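You operate a simulated robot arm through the tools that you are given. There is no shell and no other tool.

You run a simulated two-armed robot. Do the job below in one go: nothing can be reset, and whatever is moved stays where it is left.

TASK
Set the roller stand to 95 cm and raise both guides.
Fine: loosen the stand's clamp lever and tighten it again.

It is judged by the outcome, as a careful person would: the job done as asked, and still so three seconds after it is handed in. It fails if anything else is knocked over, pushed out of place, dropped, spilled or broken.

THE ROBOT
Two 7-joint arms with fingered hands on one trunk that stands fixed in place. Base frame: the origin is at the foot of the trunk, x ahead of it, y to its left, z up. Units: mm, rad, N and s.
The left shoulder is at [60, 166, 826], the right one opposite. With the tool pointing down near the work surface each hand reaches from about 200 to 820 mm from the base axis, measured 20 degrees to its own side. Payload 5 kg a hand.
The tool frame of a hand sits at the grasp point between the pads (the TCP): z along the fingers, y along the line on which they close. The tips reach 32 mm beyond it. The gripper opens to 160 mm; its body begins 89 mm behind the TCP. The gripper is a hand of 3 fingers: y runs from the thumb to the fingers, the wrist lies at [0, 0, -267] in the tool frame, and closing takes about 1.5 s.
Orientation is told as [roll, pitch, yaw] about the base's x, y, z axes, in that order, counted from this pose: with the fingers straight down and closing along the base's y, the tool's x points along the base's -x, its y along +y and its z along -z.

THE INTERFACE
- The arms move only by the tool step_arm. It takes "left_increments", "right_increments" or both (then of equal length, played together; a hand with none holds still); each is a list of rows, each an object (a shift or turn left out is 0, a gripper value left out holds the last) with "xyz": the shift along the tool's x, y, z in mm, a list of three; "turn": the turn, a rotation vector about the tool's x, y, z in rad, a list of three. In form: [{"xyz": [tx, ty, tz], "turn": [wx, wy, wz]}, ...]. A call has 1 to 20 rows; each row shifts and turns the commanded pose from where the row before left it, along the tool's axes as they then stand. "left_claw" and "right_claw" are, for a hand that has rows, the opening in per cent of the stroke, from 0 (shut) to 100 (fully open), set as the call begins (left out, the last holds). Rows are played at 5 a second. More than 50 mm and 0.15 rad between two rows, or a gripper value outside its range, and nothing of the call is played. Where a pose cannot be reached the arm comes as near as it can. A force on the tool above 40 N (or 10 N above the force at the start of the call, whichever is more), or a blocked arm, ends the call early, and 0.2 s more pass. Each finger travels about 45 mm/s and halts on what it meets, pressing with about 22 N; the grip force reading is that of the motor and also rises with nothing between the fingers. The clock runs only during rows and for 0.2 s after the last one: add rows that do not move to give the fingers time. It gives the time, the measured TCP pose, the force on the tool (base axes), the opening and the grip force at its end, in the units of the frame above (readings bear some noise), with the torque about the TCP (base axes, N m) and any sound that the robot's microphone picked up.
- Cameras (640 x 400 px; columns grow to the right, rows downward): "scene" is now at [50.2, 9.2, 1465.2]; the picture's right is [0.10, -0.99, 0.00], its down [-0.73, -0.07, -0.67] and it looks along [0.67, 0.07, -0.74] (base axes); focal length 317 px, centre (320, 200). "left" rides on the left gripper at [-65, -4, -116] in its tool frame; the picture's right is [0.06, -1.00, 0.00], its down [0.87, 0.05, -0.49] and it looks along [0.49, 0.03, 0.87] (tool axes); focal length 261 px, centre (320, 200). "right" rides on the right gripper at [65, -4, -116] in its tool frame; the picture's right is [0.06, 1.00, 0.00], its down [-0.87, 0.05, -0.49] and it looks along [-0.49, 0.03, 0.87] (tool axes); focal length 261 px, centre (320, 200). There is no depth. A picture from a camera that has moved, and an enlarged one, comes with that camera's place and axes in the base frame and with its lens.
- get_image(camera): a new picture of that camera. It takes no simulated time.
- raise_lower(by): slides the trunk up (or, below 0, down) by that many mm; the arms and the scene camera ride with it, the base frame stays. It gives what a move gives, with no picture.
- finger_targets(finger1, finger2, thumb_bend, hand): sets how far each is bent, from 0 (flat) to 1 (curled in); at 0.3 the hand is open as for a grip, at 0.7 the pads meet at the TCP. One left out holds its place. A second passes; each finger stops where it meets its share of the squeeze, and holds until it gets a number again. A gripper value or a shape takes the hand back. It gives what a move gives, with no picture; readings hold the bend of each and the force on the fingers (four entries, about 0 where the hand has none), thumb and palm.
- grasp_type(shape, hand): the hand has 3 fingers and takes this shape, open, in about a second: jaw (thumb against the fingers, like two jaws); tri (thumb and two fingers); tip (a fingertip pinch); poke (one finger out to press); point (the index stretched); flat (the hand flat); cup (the hand cupped); fist (a fist). The gripper value then closes the fingers along that shape, each until it touches; the sizes above hold for jaw. It gives what a move gives, with no picture.
- pan_tilt(pan, tilt): turns the head with the scene camera to pan (to the left, within 1.501 rad either way) and tilt (down, from -0.506 to 1.204), counted from straight ahead of the robot. It gives what a move gives.
- zoom(camera, box): a new picture of the part [left, top, right, bottom] of that camera's present view, enlarged. It takes no simulated time.
- job_done(): hands the job in; it is judged then, once.

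Nothing tells you positions but the pictures and the camera data. Unless the task says otherwise, let go and move clear before handing in.

The tools are called after ">>>" as name(argument=value, ...) on one line, values as JSON. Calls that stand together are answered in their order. step_arm: Moves the arms, as the interface text tells. Its arguments: {"type":"object","properties":{"left_increments":{"type":"array"},"left_claw":{"type":"number"},"right_increments":{"type":"array"},"right_claw":{"type":"number"}},"required":[]} The other tools are called the same way: raise_lower (by) moves the trunk up or down; grasp_type (shape, hand) gives the hand a shape; finger_targets (finger1, finger2, thumb_bend, hand) moves the fingers one by one; pan_tilt (pan, tilt) turns the head that bears the scene camera; get_image (camera) takes a picture; zoom (camera, box) takes an enlarged picture of a part of a camera's view; job_done () hands the job in.

At the start:

```text
clock: 0.0
left_eef_pos: [500.6, 356.7, 1118.6]
left_tool_rot: [0.0, 0.001, 0.0]
left_wrist_force: [0.4, 0.0, 0.1]
left_ft_torque: [0.01, 0.01, -0.01]
left_gripper_width: 159.9
left_gripper_force: 0.0
left_shape: jaw
left_bend: [0.3, 0.3, 0.3]
left_finger forces: [0.0, 0.0, 0.0, 0.0, 0.1, 0.0]
right_eef_pos: [644.4, -189.3, 1083.9]
right_tool_rot: [0.001, 0.0, -0.002]
right_wrist_force: [-0.3, 0.2, 0.2]
right_ft_torque: [0.0, -0.02, -0.01]
right_gripper_width: 160.0
right_gripper_force: 0.1
right_shape: jaw
right_bend: [0.3, 0.3, 0.3]
right_finger forces: [0.0, 0.0, 0.1, 0.0, 0.0, 0.0]
trunk travel left (down, up): [-375.0, 215.0]
head pan, tilt (commanded): [0.101, 0.831]
```

scene: 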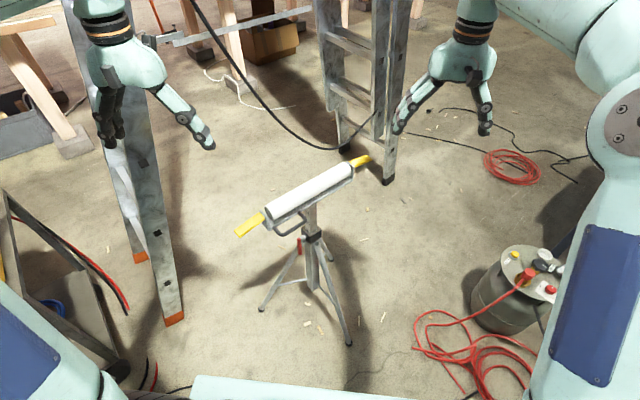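
right: 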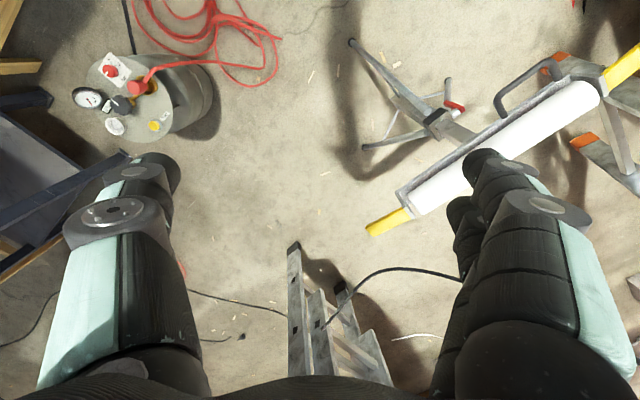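
left: 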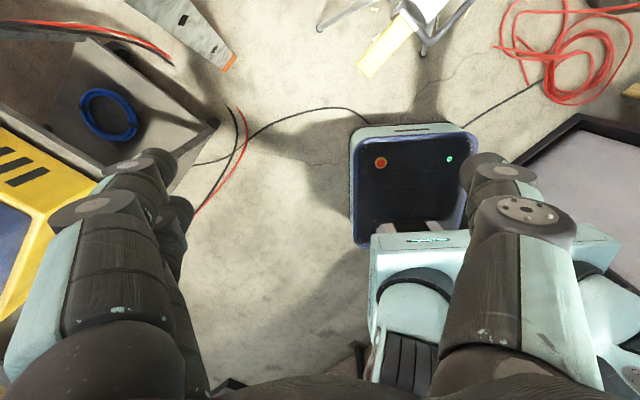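

I see a roller stand on a tripod in front of the robot, with yellow guides at both ends of the white roller and a red clamp lever on the post. I'll look closer before moving anything.

>>> zoom(camera="scene", box=[220, 140, 380, 240])

>>> zoom(camera="scene", box=[240, 200, 400, 360])

>>> zoom(camera="right", box=[340, 20, 640, 240])

>>> zoom(camera="left", box=[300, 0, 500, 100])

```text
4.00 times, centred on (300, 190) of scene
camera zoom: at [50.2, 9.2, 1465.2], right [0.1, -0.99, 0.0], down [-0.73, -0.07, -0.67], along [0.67, 0.07, -0.74], focal length 1269 px, centre (400, 240)
```

zoom: 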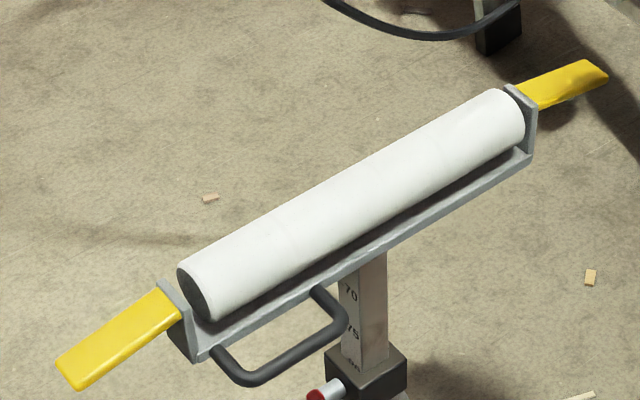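

```text
2.50 times, centred on (320, 280) of scene
camera zoom: at [50.2, 9.2, 1465.2], right [0.1, -0.99, 0.0], down [-0.73, -0.07, -0.67], along [0.67, 0.07, -0.74], focal length 793 px, centre (320, 0)
```

zoom: 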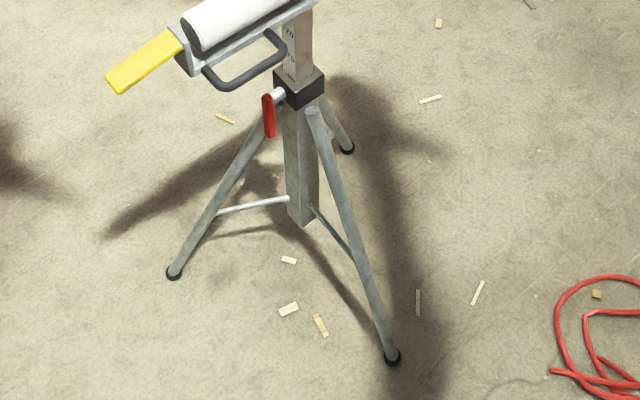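

```text
1.82 times, centred on (490, 130) of right
camera zoom: at [580.8, -193.3, 1199.8], right [-0.06, 1.0, 0.0], down [0.87, 0.05, 0.49], along [0.49, 0.03, -0.87], focal length 474 px, centre (11, 327)
```

zoom: 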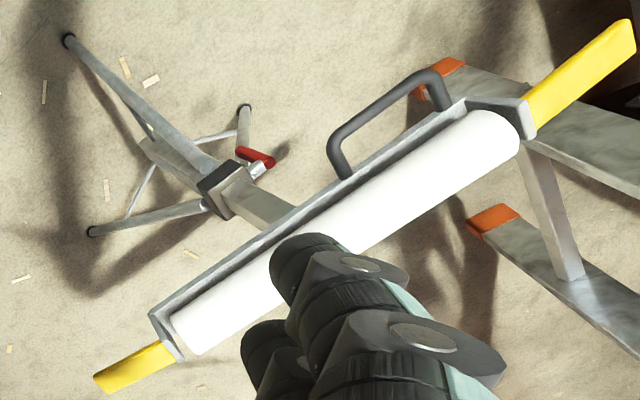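

```text
3.20 times, centred on (400, 50) of left
camera zoom: at [565.8, 351.7, 1234.8], right [-0.06, -1.0, 0.0], down [-0.87, 0.05, 0.49], along [-0.49, 0.03, -0.87], focal length 834 px, centre (64, 680)
```

zoom: 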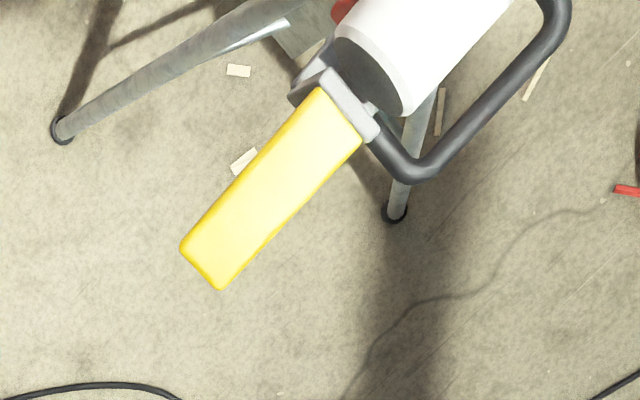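

The stand's post seems to be at about (717, 108), the roller is at z≈770 and runs at 45°, and the scale appears to read around 80. I'll zoom in on the scale, lever and handle to confirm.

>>> zoom(camera="scene", box=[285, 200, 345, 260])

>>> zoom(camera="right", box=[420, 70, 520, 140])

>>> zoom(camera="scene", box=[330, 140, 390, 200])

>>> zoom(camera="scene", box=[225, 190, 315, 250])

```text
6.67 times, centred on (315, 230) of scene
camera zoom: at [50.2, 9.2, 1465.2], right [0.1, -0.99, 0.0], down [-0.73, -0.07, -0.67], along [0.67, 0.07, -0.74], focal length 2114 px, centre (353, 0)
```

zoom: 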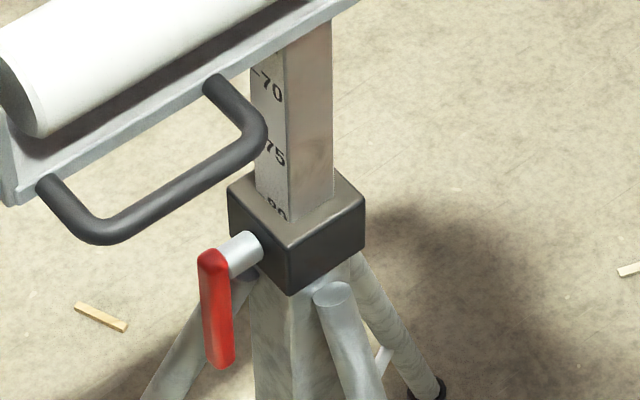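

```text
5.71 times, centred on (470, 105) of right
camera zoom: at [580.8, -193.3, 1199.8], right [-0.06, 1.0, 0.0], down [0.87, 0.05, 0.49], along [0.49, 0.03, -0.87], focal length 1489 px, centre (-537, 743)
```

zoom: 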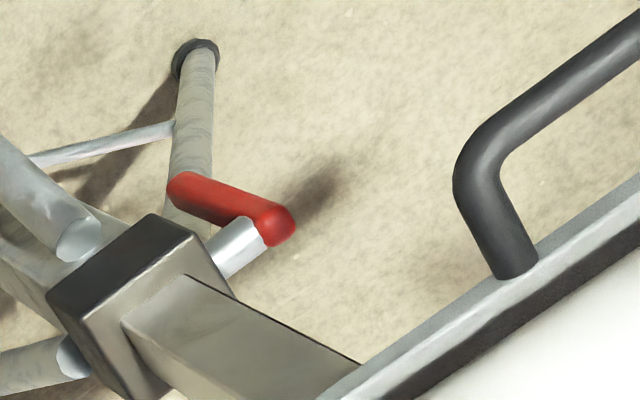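

```text
6.67 times, centred on (360, 170) of scene
camera zoom: at [50.2, 9.2, 1465.2], right [0.1, -0.99, 0.0], down [-0.73, -0.07, -0.67], along [0.67, 0.07, -0.74], focal length 2114 px, centre (53, 400)
```

zoom: 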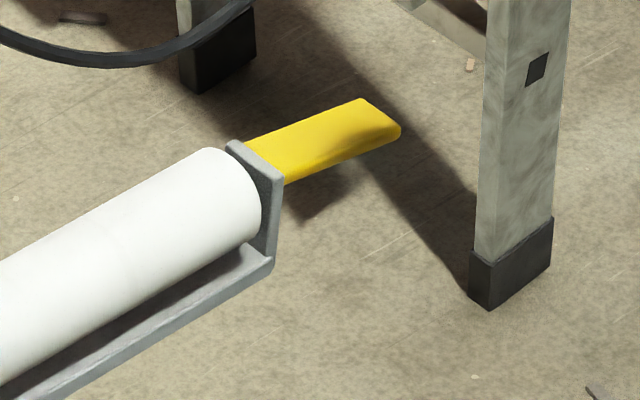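

```text
6.67 times, centred on (270, 220) of scene
camera zoom: at [50.2, 9.2, 1465.2], right [0.1, -0.99, 0.0], down [-0.73, -0.07, -0.67], along [0.67, 0.07, -0.74], focal length 2114 px, centre (653, 67)
```

zoom: 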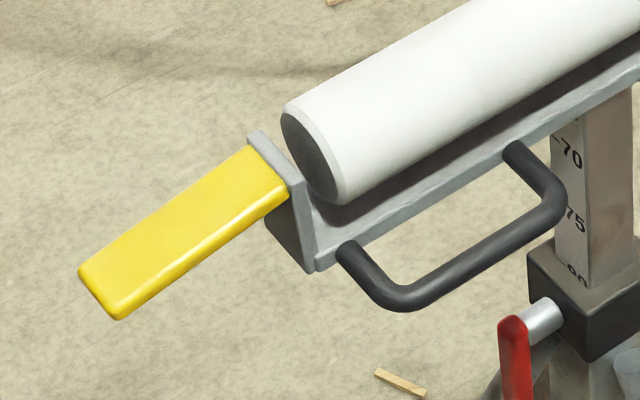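

The stand reads just about 80. The lever hangs straight down at (674, 145, z 480–567) and turns about an axis parallel to the roller, and the handle bar is near (600, 141, 733). I'll check what surrounds the arms before moving them.

>>> pan_tilt(pan=0.9, tilt=0.85)

>>> get_image(camera="scene")

```text
clock: 1.1
left_eef_pos: [500.1, 356.4, 1118.5]
left_tool_rot: [-0.001, 0.0, 0.0]
left_wrist_force: [0.1, -0.8, 0.0]
left_ft_torque: [-0.01, 0.03, 0.04]
left_gripper_width: 160.1
left_gripper_force: 0.0
left_shape: jaw
left_bend: [0.3, 0.3, 0.3]
left_finger forces: [0.0, 0.0, 0.1, 0.1, 0.1, 0.0]
right_eef_pos: [645.7, -189.5, 1084.3]
right_tool_rot: [0.0, 0.001, -0.002]
right_wrist_force: [-0.2, 0.0, -0.1]
right_ft_torque: [-0.02, -0.03, 0.0]
right_gripper_width: 160.0
right_gripper_force: 0.0
right_shape: jaw
right_bend: [0.3, 0.3, 0.3]
right_finger forces: [0.0, 0.0, 0.1, 0.0, 0.0, 0.0]
trunk travel left (down, up): [-375.0, 215.0]
head pan, tilt (commanded): [0.901, 0.85]
```

```text
taken
camera scene: at [20.1, 62.4, 1463.7], right [0.78, -0.62, 0.0], down [-0.47, -0.59, -0.66], along [0.41, 0.52, -0.75], focal length 317 px, centre (320, 200)
```

scene: 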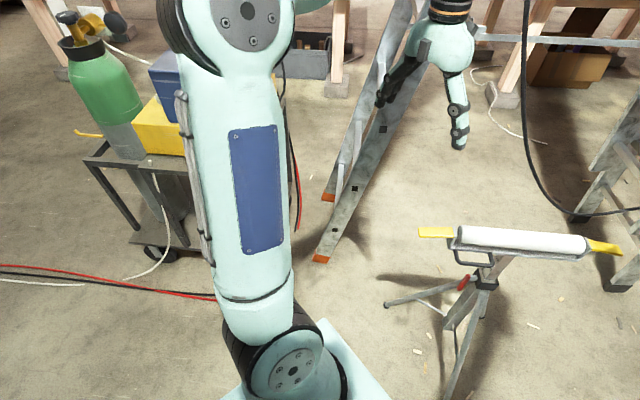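

>>> pan_tilt(pan=-0.6, tilt=0.85)

>>> get_image(camera="scene")

```text
clock: 2.7
left_eef_pos: [500.4, 355.6, 1118.3]
left_tool_rot: [0.0, 0.0, -0.001]
left_wrist_force: [0.1, 0.1, 0.5]
left_ft_torque: [0.02, -0.01, -0.01]
left_gripper_width: 159.9
left_gripper_force: 0.2
left_shape: jaw
left_bend: [0.3, 0.3, 0.3]
left_finger forces: [0.0, 0.1, 0.0, 0.1, 0.0, 0.0]
right_eef_pos: [645.3, -189.8, 1084.7]
right_tool_rot: [0.001, 0.002, -0.001]
right_wrist_force: [1.0, 0.8, 0.4]
right_ft_torque: [-0.05, 0.0, -0.02]
right_gripper_width: 159.8
right_gripper_force: 0.0
right_shape: jaw
right_bend: [0.3, 0.3, 0.3]
right_finger forces: [0.1, 0.0, 0.1, 0.0, 0.0, 0.0]
trunk travel left (down, up): [-375.0, 215.0]
head pan, tilt (commanded): [-0.6, 0.85]
```

```text
taken
camera scene: at [36.0, -43.0, 1463.7], right [-0.56, -0.83, 0.0], down [-0.62, 0.42, -0.66], along [0.54, -0.37, -0.75], focal length 317 px, centre (320, 200)
```

scene: 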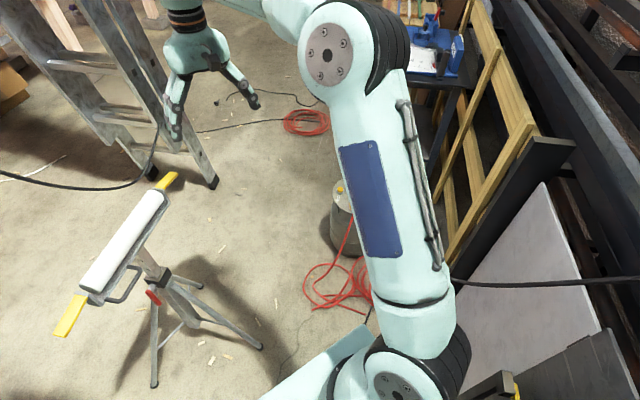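

There's a thick black cable in view, and I need to know whether it hangs near the arms or lies far off. I'll turn back and compare views.

>>> pan_tilt(pan=0.1, tilt=0.45)

>>> get_image(camera="scene")

>>> pan_tilt(pan=0.5, tilt=0.45)

>>> get_image(camera="scene")

```text
clock: 3.8
left_eef_pos: [499.6, 357.3, 1118.3]
left_tool_rot: [-0.001, 0.001, 0.0]
left_wrist_force: [0.4, 0.5, -0.2]
left_ft_torque: [-0.03, 0.0, -0.03]
left_gripper_width: 159.6
left_gripper_force: 0.1
left_shape: jaw
left_bend: [0.3, 0.3, 0.3]
left_finger forces: [0.0, 0.0, 0.1, 0.0, 0.1, 0.0]
right_eef_pos: [645.5, -189.7, 1084.6]
right_tool_rot: [0.0, 0.0, -0.001]
right_wrist_force: [0.3, -0.2, -0.3]
right_ft_torque: [0.02, -0.04, 0.01]
right_gripper_width: 159.9
right_gripper_force: 0.1
right_shape: jaw
right_bend: [0.3, 0.3, 0.3]
right_finger forces: [0.0, 0.0, 0.0, 0.0, 0.0, 0.1]
trunk travel left (down, up): [-375.0, 215.0]
head pan, tilt (commanded): [0.099, 0.45]
```

```text
taken
camera scene: at [62.9, 10.2, 1498.1], right [0.1, -1.0, 0.0], down [-0.43, -0.04, -0.9], along [0.9, 0.09, -0.44], focal length 317 px, centre (320, 200)
```

scene: 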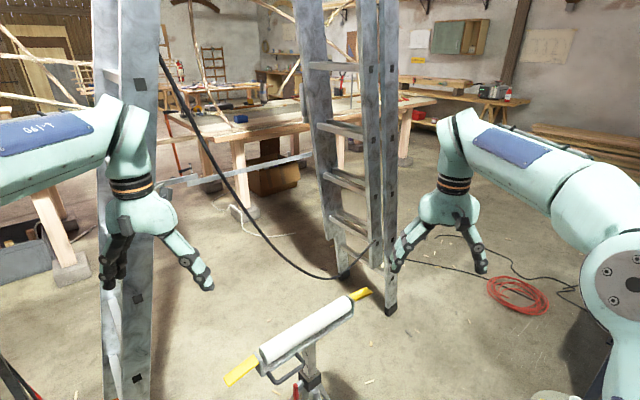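

```text
clock: 4.7
left_eef_pos: [500.0, 356.6, 1118.6]
left_tool_rot: [0.0, 0.001, 0.0]
left_wrist_force: [0.0, -0.4, 0.5]
left_ft_torque: [-0.01, 0.04, -0.02]
left_gripper_width: 159.7
left_gripper_force: 0.1
left_shape: jaw
left_bend: [0.3, 0.3, 0.3]
left_finger forces: [0.0, 0.1, 0.0, 0.0, 0.1, 0.0]
right_eef_pos: [646.0, -190.3, 1084.5]
right_tool_rot: [-0.001, 0.0, -0.001]
right_wrist_force: [0.4, -0.3, 0.3]
right_ft_torque: [-0.03, -0.01, -0.01]
right_gripper_width: 160.0
right_gripper_force: 0.1
right_shape: jaw
right_bend: [0.3, 0.3, 0.3]
right_finger forces: [0.1, 0.0, 0.0, 0.1, 0.1, 0.0]
trunk travel left (down, up): [-375.0, 215.0]
head pan, tilt (commanded): [0.499, 0.45]
```

```text
taken
camera scene: at [52.2, 45.1, 1498.1], right [0.48, -0.88, 0.0], down [-0.38, -0.21, -0.9], along [0.79, 0.43, -0.44], focal length 317 px, centre (320, 200)
```

scene: 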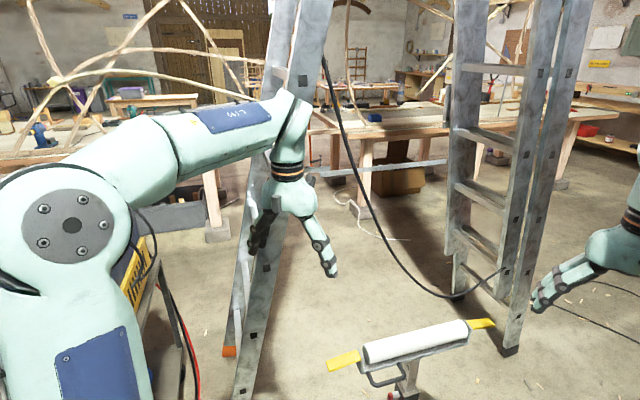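

The cable hangs between the two ladders and is well clear beyond x≈840. Next I'll bring the right hand over the handle, closing across the bar, to look at it up close. The left hand stays where it is.

>>> step_arm(right_increments=[{"xyz": [5.5, 41.4, 0]}, {"xyz": [5.5, 41.4, 0]}, {"xyz": [5.5, 41.4, 0]}, {"xyz": [5.5, 41.4, 0]}, {"xyz": [5.5, 41.4, 0]}, {"xyz": [5.5, 41.4, 0]}, {"xyz": [5.5, 41.4, 0]}, {"xyz": [5.5, 41.4, 0]}, {"xyz": [0, 0, 25], "turn": [0, 0, 0.1309]}, {"xyz": [0, 0, 25], "turn": [0, 0, 0.1309]}, {"xyz": [0, 0, 25], "turn": [0, 0, 0.1309]}, {"xyz": [0, 0, 25], "turn": [0, 0, 0.1309]}, {"xyz": [0, 0, 25], "turn": [0, 0, 0.1309]}, {"xyz": [0, 0, 25], "turn": [0, 0, 0.1309]}, {"xyz": [0, 0, 0]}])

>>> pan_tilt(pan=0.15, tilt=0.8)

>>> get_image(camera="right")

>>> get_image(camera="scene")

>>> get_image(camera="left")

```text
clock: 7.9
left_eef_pos: [500.0, 355.8, 1118.5]
left_tool_rot: [0.002, 0.0, 0.001]
left_wrist_force: [0.3, -0.2, 0.4]
left_ft_torque: [-0.01, 0.01, 0.01]
left_gripper_width: 159.8
left_gripper_force: 0.1
left_shape: jaw
left_bend: [0.3, 0.3, 0.3]
left_finger forces: [0.0, 0.1, 0.0, 0.1, 0.0, 0.1]
right_eef_pos: [603.1, 142.6, 933.8]
right_tool_rot: [0.001, 0.001, -0.789]
right_wrist_force: [0.3, -0.5, 0.6]
right_ft_torque: [-0.01, -0.03, 0.06]
right_gripper_width: 160.0
right_gripper_force: 0.0
right_shape: jaw
right_bend: [0.3, 0.3, 0.3]
right_finger forces: [0.0, 0.0, 0.0, 0.0, 0.1, 0.0]
trunk travel left (down, up): [-375.0, 215.0]
head pan, tilt (commanded): [0.499, 0.45]
```

```text
clock: 8.7
left_eef_pos: [500.2, 356.0, 1117.7]
left_tool_rot: [0.0, 0.0, -0.001]
left_wrist_force: [-0.1, -0.3, -0.7]
left_ft_torque: [0.02, -0.01, 0.02]
left_gripper_width: 160.2
left_gripper_force: 0.1
left_shape: jaw
left_bend: [0.3, 0.3, 0.3]
left_finger forces: [0.0, 0.1, 0.0, 0.0, 0.0, 0.0]
right_eef_pos: [602.1, 141.3, 933.2]
right_tool_rot: [0.0, 0.0, -0.787]
right_wrist_force: [0.0, -0.5, -0.5]
right_ft_torque: [-0.01, 0.02, 0.0]
right_gripper_width: 159.6
right_gripper_force: 0.1
right_shape: jaw
right_bend: [0.3, 0.3, 0.3]
right_finger forces: [0.0, 0.0, 0.1, 0.1, 0.0, 0.0]
trunk travel left (down, up): [-375.0, 215.0]
head pan, tilt (commanded): [0.15, 0.799]
```

```text
taken
camera right: at [554.3, 186.1, 1049.4], right [0.66, 0.75, 0.0], down [0.65, -0.58, 0.49], along [0.37, -0.33, -0.87], focal length 261 px, centre (320, 200)
```

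right: 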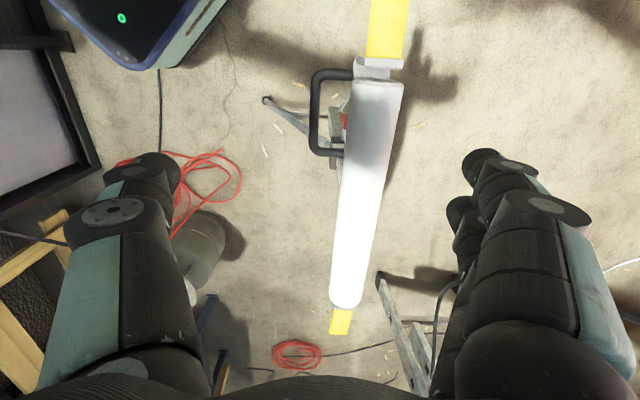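

```text
taken
camera scene: at [51.3, 13.4, 1467.8], right [0.15, -0.99, 0.0], down [-0.71, -0.11, -0.7], along [0.69, 0.1, -0.72], focal length 317 px, centre (320, 200)
```

scene: 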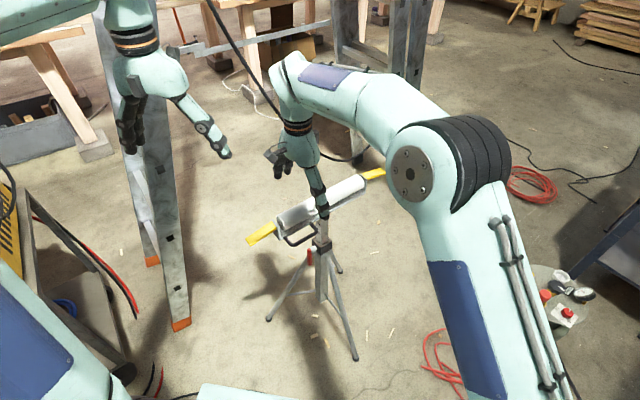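

```text
taken
camera left: at [565.8, 351.9, 1234.8], right [-0.06, -1.0, 0.0], down [-0.87, 0.05, 0.49], along [-0.49, 0.03, -0.87], focal length 261 px, centre (320, 200)
```

left: 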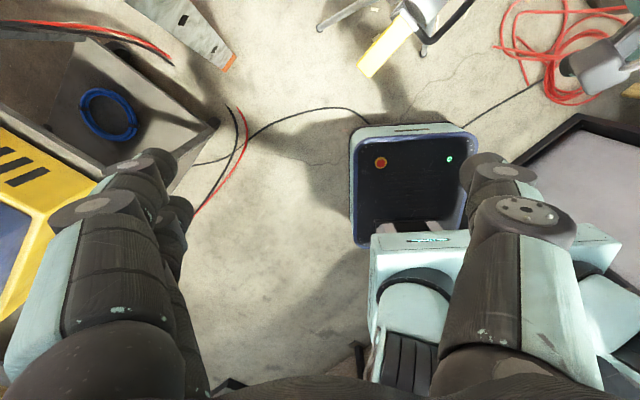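

>>> zoom(camera="right", box=[290, 40, 430, 170])

>>> zoom(camera="scene", box=[240, 160, 340, 260])

```text
3.08 times, centred on (360, 105) of right
camera zoom: at [554.3, 186.1, 1049.4], right [0.66, 0.75, 0.0], down [0.65, -0.58, 0.49], along [0.37, -0.33, -0.87], focal length 802 px, centre (197, 492)
```

zoom: 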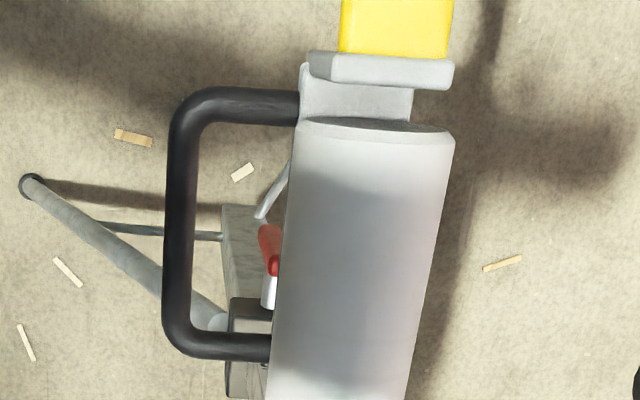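

```text
4.00 times, centred on (290, 210) of scene
camera zoom: at [51.3, 13.4, 1467.8], right [0.15, -0.99, 0.0], down [-0.71, -0.11, -0.7], along [0.69, 0.1, -0.72], focal length 1269 px, centre (440, 160)
```

zoom: 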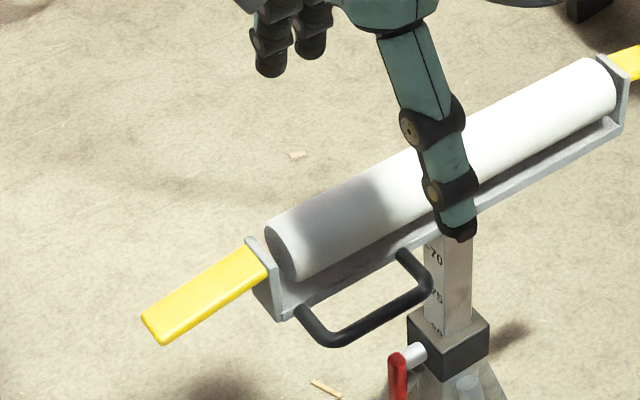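

The handle gap is about 31–35 mm with the roller right beside it, so gripping the bar from above would be tight. I'll swing the left hand to point along the roller axis toward the lever, and use its camera for a side view of the bracket heights.

>>> step_arm(left_increments=[{"turn": [0, -0.1428, 0]}, {"turn": [0, -0.1428, 0]}, {"turn": [0, -0.1428, 0]}, {"turn": [0, -0.1428, 0]}, {"turn": [0, -0.1428, 0]}, {"turn": [0, -0.1428, 0]}, {"turn": [0, -0.1428, 0]}, {"turn": [0, -0.1428, 0]}, {"turn": [0, -0.1428, 0]}, {"turn": [0, -0.1428, 0]}, {"turn": [0, -0.1428, 0]}, {"turn": [0.1309, 0, 0]}, {"turn": [0.1309, 0, 0]}, {"turn": [0.1309, 0, 0]}, {"turn": [0.1309, 0, 0]}, {"turn": [0.1309, 0, 0]}, {"turn": [0.1309, 0, 0]}, {}])

>>> get_image(camera="scene")

>>> get_image(camera="left")

```text
clock: 12.5
left_eef_pos: [526.7, 376.5, 1140.4]
left_tool_rot: [-0.499, -1.568, -0.286]
left_wrist_force: [0.1, 0.4, -0.6]
left_ft_torque: [-0.02, 0.02, 0.0]
left_gripper_width: 160.1
left_gripper_force: 0.0
left_shape: jaw
left_bend: [0.3, 0.3, 0.3]
left_finger forces: [0.0, 0.1, 0.1, 0.1, 0.0, 0.0]
left hand out of reach, approached as far as the arm can: row 10, 11
right_eef_pos: [602.1, 141.7, 933.5]
right_tool_rot: [0.0, 0.0, -0.787]
right_wrist_force: [0.2, 0.8, -0.8]
right_ft_torque: [-0.03, -0.01, -0.02]
right_gripper_width: 159.9
right_gripper_force: 0.0
right_shape: jaw
right_bend: [0.3, 0.3, 0.3]
right_finger forces: [0.0, 0.1, 0.0, 0.1, 0.0, 0.0]
trunk travel left (down, up): [-375.0, 215.0]
head pan, tilt (commanded): [0.15, 0.799]
```

```text
taken
camera scene: at [51.1, 13.5, 1467.7], right [0.15, -0.99, 0.0], down [-0.71, -0.11, -0.7], along [0.69, 0.1, -0.72], focal length 317 px, centre (320, 200)
```

scene: 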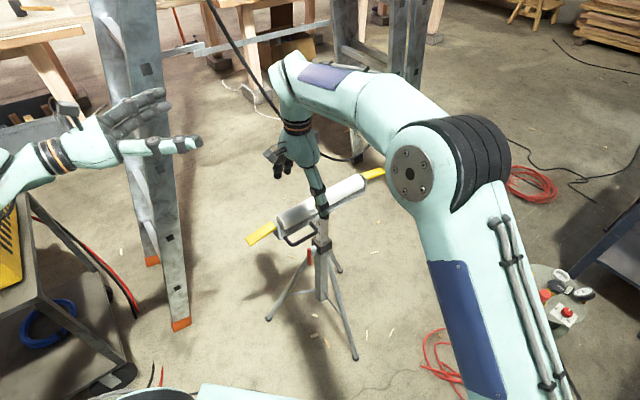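

```text
taken
camera left: at [442.0, 455.5, 1206.3], right [-0.71, -0.7, -0.06], down [-0.31, 0.39, -0.87], along [0.64, -0.59, -0.49], focal length 261 px, centre (320, 200)
```

left: 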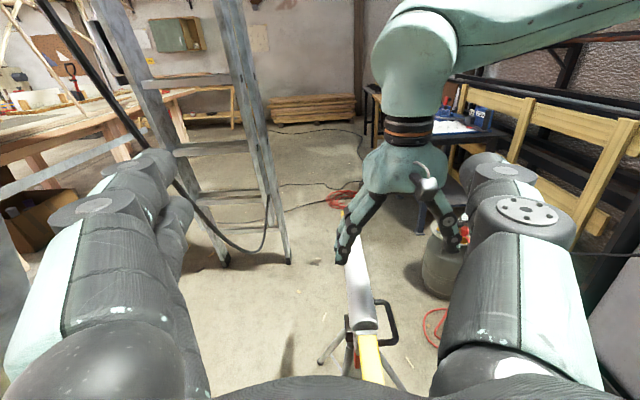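

>>> step_arm(left_increments=[{"xyz": [40, -7, -3]}, {"xyz": [40, -7, -3]}, {"xyz": [40, -7, -3]}, {"xyz": [40, -7, -3]}, {"xyz": [40, -7, -3]}, {"xyz": [40, -7, -3]}, {"xyz": [40, -7, -3]}, {"xyz": [40, -7, -3]}, {}])

>>> get_image(camera="left")

>>> get_image(camera="scene")

```text
clock: 14.5
left_eef_pos: [471.7, 351.9, 818.7]
left_tool_rot: [0.615, -1.57, -1.4]
left_wrist_force: [0.1, -0.1, 0.0]
left_ft_torque: [0.02, 0.0, -0.01]
left_gripper_width: 160.1
left_gripper_force: 0.1
left_shape: jaw
left_bend: [0.3, 0.3, 0.3]
left_finger forces: [0.0, 0.1, 0.0, 0.0, 0.0, 0.1]
right_eef_pos: [601.7, 141.8, 935.6]
right_tool_rot: [0.001, -0.001, -0.789]
right_wrist_force: [-0.3, 0.3, 0.5]
right_ft_torque: [0.02, 0.01, -0.06]
right_gripper_width: 160.0
right_gripper_force: 0.1
right_shape: jaw
right_bend: [0.3, 0.3, 0.3]
right_finger forces: [0.0, 0.1, 0.0, 0.0, 0.0, 0.0]
trunk travel left (down, up): [-375.0, 215.0]
head pan, tilt (commanded): [0.15, 0.799]
```

```text
taken
camera left: at [387.8, 431.1, 884.9], right [-0.71, -0.71, -0.06], down [-0.31, 0.39, -0.87], along [0.64, -0.59, -0.49], focal length 261 px, centre (320, 200)
```

left: 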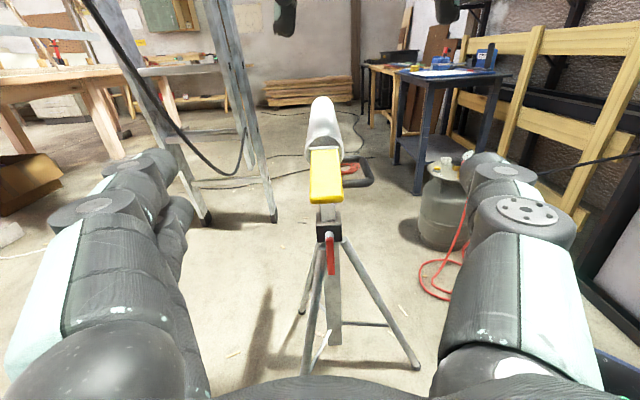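

```text
taken
camera scene: at [51.2, 13.6, 1467.7], right [0.15, -0.99, 0.0], down [-0.71, -0.11, -0.7], along [0.69, 0.1, -0.72], focal length 317 px, centre (320, 200)
```

scene: 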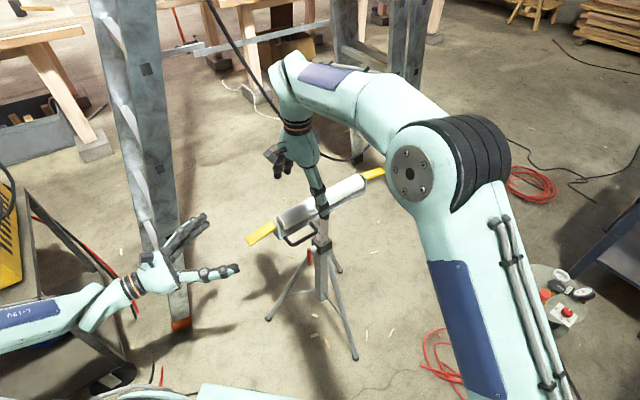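

>>> zoom(camera="left", box=[280, 80, 400, 200])

>>> zoom(camera="left", box=[280, 190, 400, 310])

```text
3.33 times, centred on (340, 140) of left
camera zoom: at [387.8, 431.1, 884.9], right [-0.71, -0.71, -0.06], down [-0.31, 0.39, -0.87], along [0.64, -0.59, -0.49], focal length 869 px, centre (253, 400)
```

zoom: 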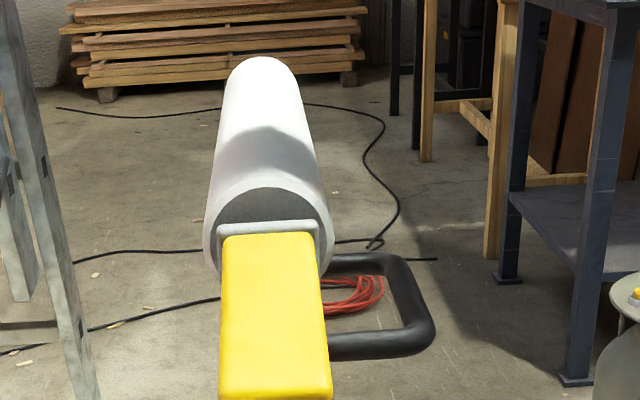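

```text
3.33 times, centred on (340, 250) of left
camera zoom: at [387.8, 431.1, 884.9], right [-0.71, -0.71, -0.06], down [-0.31, 0.39, -0.87], along [0.64, -0.59, -0.49], focal length 869 px, centre (253, 33)
```

zoom: 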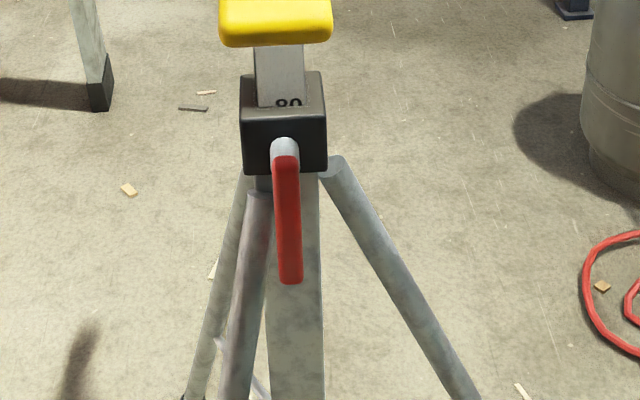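

From this side view I take the stand's axis to be at about (713, 104). The roller top is near z 803, the rail near 730, the collar 538–588, and the lever runs from its pivot at z≈563 down to 473. I plan to straddle the roller and rail over the post with the right hand, to hold and lift, and to turn the lever with the left hand. I'll raise the trunk a little for reach and line up the right hand.

>>> raise_lower(by=100)

>>> get_image(camera="scene")

```text
clock: 15.8
left_eef_pos: [471.8, 351.9, 920.8]
left_tool_rot: [-1.353, -1.571, 0.567]
left_wrist_force: [-0.1, -0.9, -0.2]
left_ft_torque: [0.05, 0.01, -0.01]
left_gripper_width: 159.9
left_gripper_force: 0.1
left_shape: jaw
left_bend: [0.3, 0.3, 0.3]
left_finger forces: [0.1, 0.1, 0.1, 0.0, 0.0, 0.0]
right_eef_pos: [602.7, 143.2, 1034.8]
right_tool_rot: [-0.002, 0.0, -0.788]
right_wrist_force: [-0.5, -0.9, -0.4]
right_ft_torque: [-0.02, -0.02, 0.0]
right_gripper_width: 160.0
right_gripper_force: 0.1
right_shape: jaw
right_bend: [0.3, 0.3, 0.3]
right_finger forces: [0.1, 0.1, 0.1, 0.0, 0.1, 0.1]
trunk travel left (down, up): [-475.0, 115.0]
head pan, tilt (commanded): [0.15, 0.799]
```

```text
taken
camera scene: at [51.4, 13.7, 1567.6], right [0.15, -0.99, 0.0], down [-0.71, -0.11, -0.7], along [0.69, 0.1, -0.72], focal length 317 px, centre (320, 200)
```

scene: 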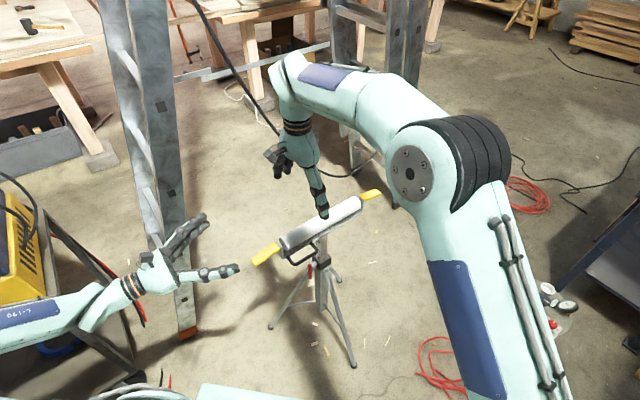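

>>> step_arm(right_increments=[{"xyz": [-21.1, 10.3, 24]}, {"xyz": [-21.1, 10.3, 24]}, {"xyz": [-21.1, 10.3, 24]}, {"xyz": [-21.1, 10.3, 24]}, {"xyz": [-21.1, 10.3, 24]}, {}])

>>> get_image(camera="right")

>>> get_image(camera="left")

>>> get_image(camera="scene")

```text
clock: 17.2
left_eef_pos: [471.7, 351.5, 918.1]
left_tool_rot: [-1.281, -1.57, 0.496]
left_wrist_force: [0.5, -0.5, 0.1]
left_ft_torque: [-0.01, -0.01, 0.01]
left_gripper_width: 160.1
left_gripper_force: 0.1
left_shape: jaw
left_bend: [0.3, 0.3, 0.3]
left_finger forces: [0.0, 0.0, 0.1, 0.0, 0.0, 0.1]
right_eef_pos: [714.1, 103.6, 912.5]
right_tool_rot: [0.002, -0.001, -0.785]
right_wrist_force: [-0.1, 0.2, 0.8]
right_ft_torque: [0.0, 0.03, 0.0]
right_gripper_width: 159.9
right_gripper_force: 0.1
right_shape: jaw
right_bend: [0.3, 0.3, 0.3]
right_finger forces: [0.0, 0.1, 0.0, 0.0, 0.0, 0.0]
trunk travel left (down, up): [-475.0, 115.0]
head pan, tilt (commanded): [0.15, 0.799]
```

```text
taken
camera right: at [665.3, 147.8, 1028.1], right [0.66, 0.75, 0.0], down [0.65, -0.58, 0.49], along [0.37, -0.33, -0.87], focal length 261 px, centre (320, 200)
```

right: 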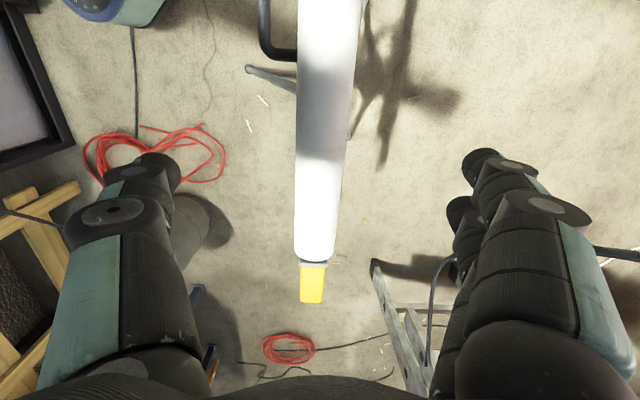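

```text
taken
camera left: at [387.7, 431.2, 985.3], right [-0.71, -0.71, -0.06], down [-0.31, 0.39, -0.87], along [0.64, -0.59, -0.49], focal length 261 px, centre (320, 200)
```

left: 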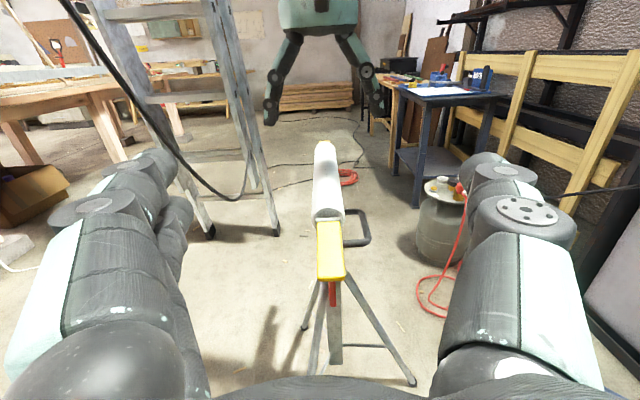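

```text
taken
camera scene: at [51.1, 13.5, 1567.7], right [0.15, -0.99, 0.0], down [-0.71, -0.11, -0.7], along [0.69, 0.1, -0.72], focal length 317 px, centre (320, 200)
```

scene: 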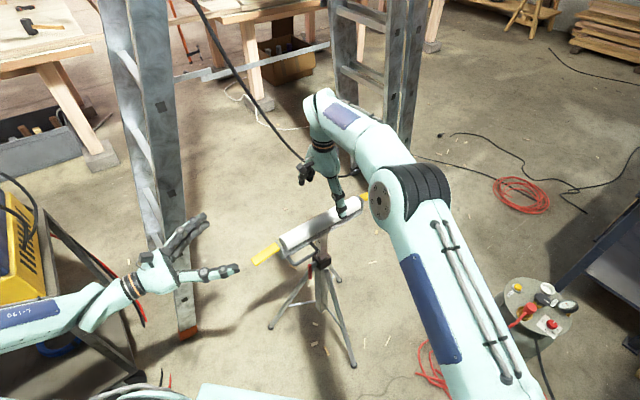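

>>> zoom(camera="right", box=[260, 80, 400, 180])

>>> zoom(camera="left", box=[250, 60, 400, 280])

```text
4.00 times, centred on (330, 130) of right
camera zoom: at [665.3, 147.8, 1028.1], right [0.66, 0.75, 0.0], down [0.65, -0.58, 0.49], along [0.37, -0.33, -0.87], focal length 1043 px, centre (280, 480)
```

zoom: 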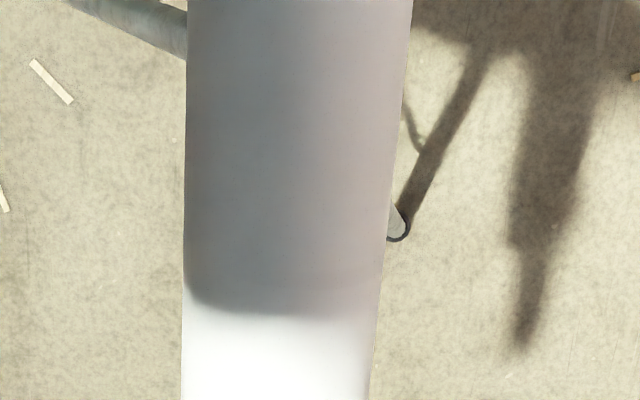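

```text
1.82 times, centred on (325, 170) of left
camera zoom: at [387.7, 431.2, 985.3], right [-0.71, -0.71, -0.06], down [-0.31, 0.39, -0.87], along [0.64, -0.59, -0.49], focal length 474 px, centre (311, 254)
```

zoom: 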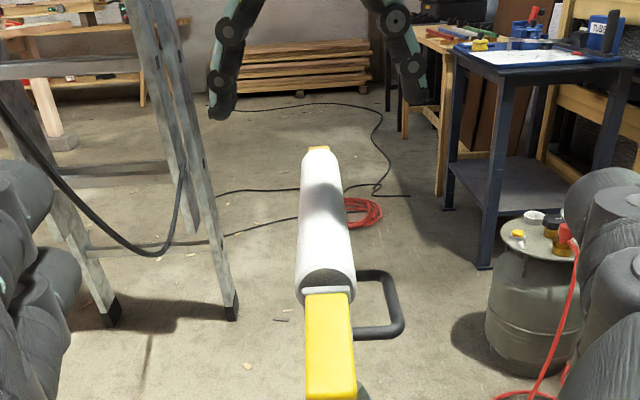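

The hand is centred over the roller to within 2 mm, and the roller is 48 mm across. I'll correct that offset and descend with the fingers wide open, straddling it.

>>> step_arm(right_increments=[{"xyz": [0, 2, 30]}, {"xyz": [0, 0, 30]}, {"xyz": [0, 0, 30]}, {"xyz": [0, 0, 30]}, {"xyz": [0, 0, 25]}, {}])

>>> get_image(camera="right")

>>> get_image(camera="left")

>>> zoom(camera="scene", box=[240, 120, 400, 280])

```text
clock: 18.6
left_eef_pos: [470.6, 353.1, 919.9]
left_tool_rot: [-1.254, -1.57, 0.467]
left_wrist_force: [-0.1, 0.0, -0.5]
left_ft_torque: [-0.01, -0.02, 0.02]
left_gripper_width: 160.0
left_gripper_force: 0.1
left_shape: jaw
left_bend: [0.3, 0.3, 0.3]
left_finger forces: [0.1, 0.0, 0.0, 0.0, 0.0, 0.0]
right_eef_pos: [716.8, 104.3, 768.7]
right_tool_rot: [-0.001, 0.0, -0.787]
right_wrist_force: [-0.4, -0.2, 0.5]
right_ft_torque: [0.03, -0.02, 0.02]
right_gripper_width: 160.1
right_gripper_force: 0.1
right_shape: jaw
right_bend: [0.3, 0.3, 0.3]
right_finger forces: [0.0, 0.1, 0.0, 0.0, 0.0, 0.1]
trunk travel left (down, up): [-475.0, 115.0]
head pan, tilt (commanded): [0.15, 0.799]
```

```text
taken
camera right: at [667.9, 149.3, 884.5], right [0.66, 0.75, 0.0], down [0.65, -0.58, 0.49], along [0.37, -0.33, -0.87], focal length 261 px, centre (320, 200)
```

right: 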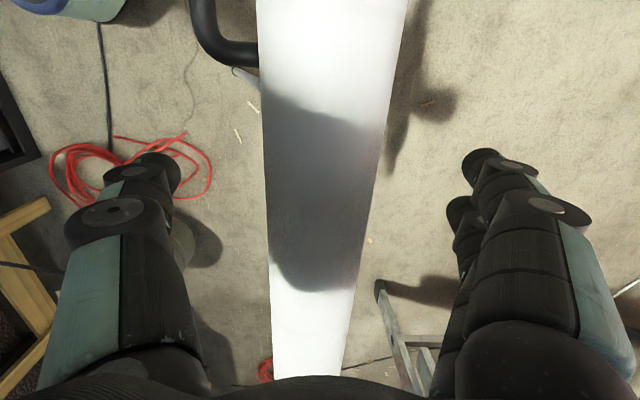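

```text
taken
camera left: at [387.8, 431.1, 985.3], right [-0.71, -0.71, -0.06], down [-0.31, 0.39, -0.87], along [0.64, -0.59, -0.49], focal length 261 px, centre (320, 200)
```

left: 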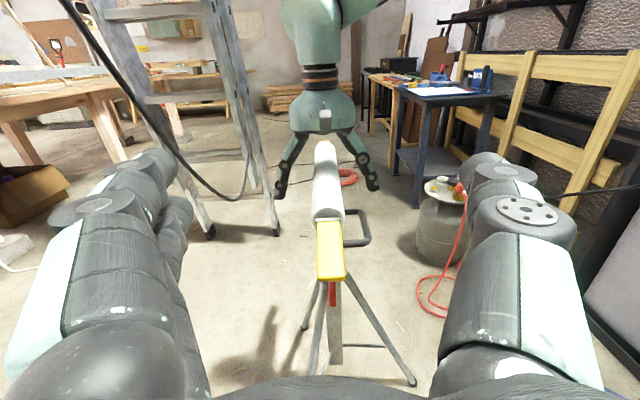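

```text
2.50 times, centred on (320, 200) of scene
camera zoom: at [51.2, 13.5, 1567.7], right [0.15, -0.99, 0.0], down [-0.71, -0.11, -0.7], along [0.69, 0.1, -0.72], focal length 793 px, centre (320, 200)
```

zoom: 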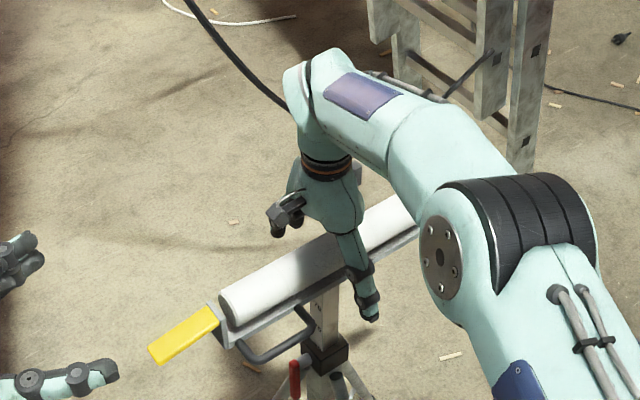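

>>> step_arm(right_increments=[{"xyz": [0, 0, 15]}, {"xyz": [0, 0, 14]}, {}])

>>> get_image(camera="right")

>>> zoom(camera="left", box=[250, 80, 400, 240])

```text
clock: 19.4
left_eef_pos: [471.4, 352.8, 918.8]
left_tool_rot: [-1.224, -1.569, 0.437]
left_wrist_force: [-0.8, 0.2, -0.6]
left_ft_torque: [0.0, -0.01, -0.03]
left_gripper_width: 160.1
left_gripper_force: 0.1
left_shape: jaw
left_bend: [0.3, 0.3, 0.3]
left_finger forces: [0.0, 0.0, 0.0, 0.0, 0.0, 0.0]
right_eef_pos: [714.8, 106.6, 737.9]
right_tool_rot: [0.0, -0.001, -0.787]
right_wrist_force: [-0.2, -0.1, 0.1]
right_ft_torque: [0.01, -0.04, 0.02]
right_gripper_width: 160.1
right_gripper_force: 0.0
right_shape: jaw
right_bend: [0.3, 0.3, 0.3]
right_finger forces: [0.0, 0.0, 0.0, 0.0, 0.0, 0.0]
trunk travel left (down, up): [-475.0, 115.0]
head pan, tilt (commanded): [0.15, 0.799]
```

```text
taken
camera right: at [667.6, 149.7, 854.9], right [0.66, 0.75, 0.0], down [0.65, -0.58, 0.49], along [0.37, -0.33, -0.87], focal length 261 px, centre (320, 200)
```

right: 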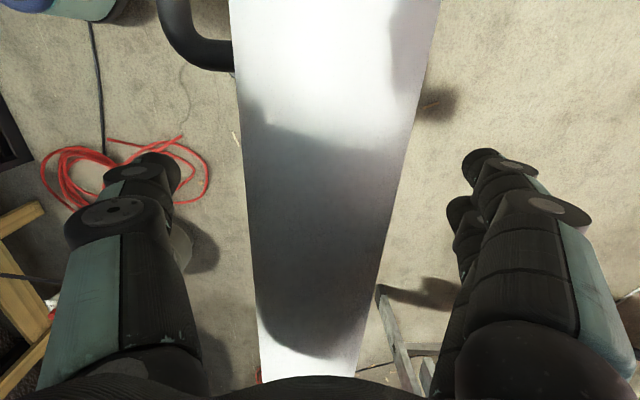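

```text
2.50 times, centred on (325, 160) of left
camera zoom: at [387.8, 431.1, 985.3], right [-0.71, -0.71, -0.06], down [-0.31, 0.39, -0.87], along [0.64, -0.59, -0.49], focal length 652 px, centre (308, 300)
```

zoom: 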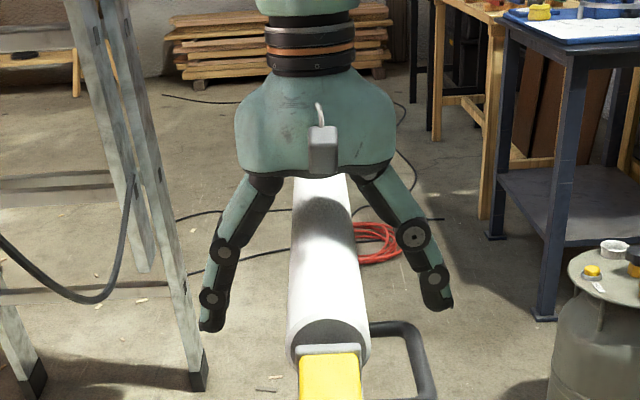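

The right hand is straddling the roller, with the palm just above it. I'll close it in stages and watch the forces.

>>> step_arm(right_increments=[{}, {}, {}, {}, {}], right_claw=45)

>>> get_image(camera="right")

>>> zoom(camera="left", box=[250, 80, 400, 240])

```text
clock: 20.6
left_eef_pos: [472.1, 352.7, 919.5]
left_tool_rot: [-1.236, -1.571, 0.45]
left_wrist_force: [-0.5, 0.0, 1.7]
left_ft_torque: [0.01, 0.03, 0.0]
left_gripper_width: 159.8
left_gripper_force: 0.0
left_shape: jaw
left_bend: [0.3, 0.3, 0.3]
left_finger forces: [0.1, 0.0, 0.0, 0.0, 0.0, 0.1]
right_eef_pos: [714.2, 105.9, 739.3]
right_tool_rot: [0.001, 0.0, -0.787]
right_wrist_force: [0.0, 0.1, -0.4]
right_ft_torque: [0.02, 0.02, 0.0]
right_gripper_width: 72.8
right_gripper_force: 0.0
right_shape: jaw
right_bend: [0.73, 0.73, 0.7]
right_finger forces: [0.1, 0.1, 0.0, 0.1, 0.0, 0.1]
trunk travel left (down, up): [-475.0, 115.0]
head pan, tilt (commanded): [0.15, 0.799]
```

```text
taken
camera right: at [667.5, 149.7, 854.9], right [0.66, 0.75, 0.0], down [0.65, -0.58, 0.49], along [0.37, -0.33, -0.87], focal length 261 px, centre (320, 200)
```

right: 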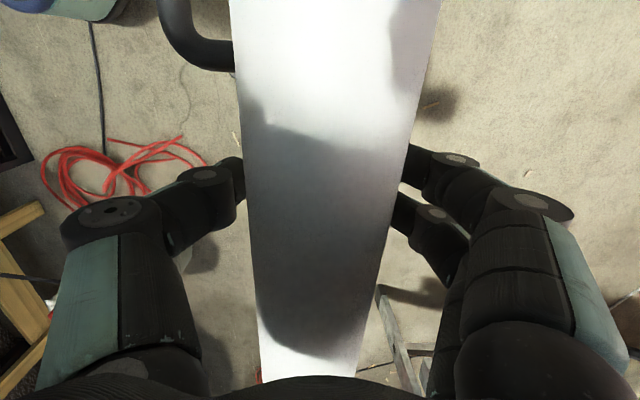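

```text
2.50 times, centred on (325, 160) of left
camera zoom: at [387.9, 431.1, 985.3], right [-0.71, -0.71, -0.06], down [-0.31, 0.39, -0.87], along [0.64, -0.59, -0.49], focal length 652 px, centre (308, 300)
```

zoom: 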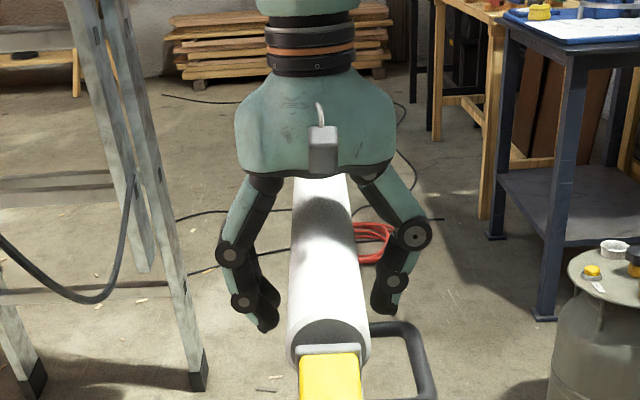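

>>> step_arm(right_increments=[{}, {}, {}], right_claw=30)

>>> step_arm(right_increments=[{}, {}, {}], right_claw=20)

>>> get_image(camera="right")

>>> zoom(camera="left", box=[250, 80, 400, 240])

```text
clock: 21.4
left_eef_pos: [471.8, 352.7, 920.0]
left_tool_rot: [-1.262, -1.571, 0.478]
left_wrist_force: [0.5, -0.4, 0.4]
left_ft_torque: [-0.01, -0.02, 0.0]
left_gripper_width: 159.9
left_gripper_force: 0.0
left_shape: jaw
left_bend: [0.3, 0.3, 0.3]
left_finger forces: [0.1, 0.1, 0.1, 0.1, 0.0, 0.0]
right_eef_pos: [715.4, 105.9, 739.1]
right_tool_rot: [0.002, 0.0, -0.789]
right_wrist_force: [0.2, 0.4, 0.4]
right_ft_torque: [0.04, 0.01, 0.0]
right_gripper_width: 48.5
right_gripper_force: 0.2
right_shape: jaw
right_bend: [0.73, 0.73, 0.7]
right_finger forces: [0.1, 0.0, 0.0, 0.0, 0.0, 0.0]
trunk travel left (down, up): [-475.0, 115.0]
head pan, tilt (commanded): [0.15, 0.799]
```

```text
clock: 22.2
left_eef_pos: [472.6, 351.9, 918.7]
left_tool_rot: [-1.215, -1.571, 0.43]
left_wrist_force: [0.4, -0.3, 0.1]
left_ft_torque: [0.01, -0.04, -0.02]
left_gripper_width: 160.0
left_gripper_force: 0.1
left_shape: jaw
left_bend: [0.3, 0.3, 0.3]
left_finger forces: [0.1, 0.1, 0.1, 0.1, 0.0, 0.0]
right_eef_pos: [715.1, 106.3, 739.6]
right_tool_rot: [0.0, 0.001, -0.787]
right_wrist_force: [-1.4, -1.5, 0.4]
right_ft_torque: [-0.02, 0.01, -0.01]
right_gripper_width: 33.5
right_gripper_force: 0.0
right_shape: jaw
right_bend: [0.73, 0.73, 0.7]
right_finger forces: [0.1, 0.0, 0.0, 0.0, 1.8, 0.0]
trunk travel left (down, up): [-475.0, 115.0]
head pan, tilt (commanded): [0.15, 0.799]
```

```text
taken
camera right: at [667.5, 149.6, 854.8], right [0.66, 0.75, 0.0], down [0.65, -0.58, 0.49], along [0.37, -0.33, -0.87], focal length 261 px, centre (320, 200)
```

right: 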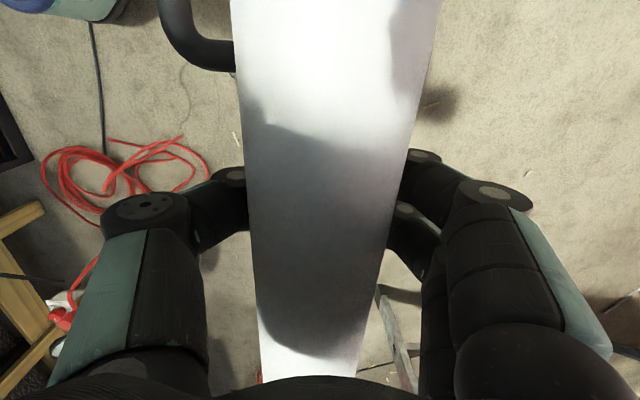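

```text
2.50 times, centred on (325, 160) of left
camera zoom: at [387.8, 431.0, 985.3], right [-0.71, -0.71, -0.06], down [-0.31, 0.39, -0.87], along [0.64, -0.59, -0.49], focal length 652 px, centre (308, 300)
```

zoom: 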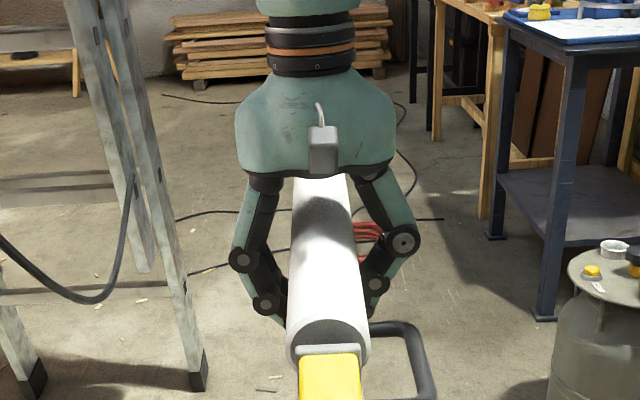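

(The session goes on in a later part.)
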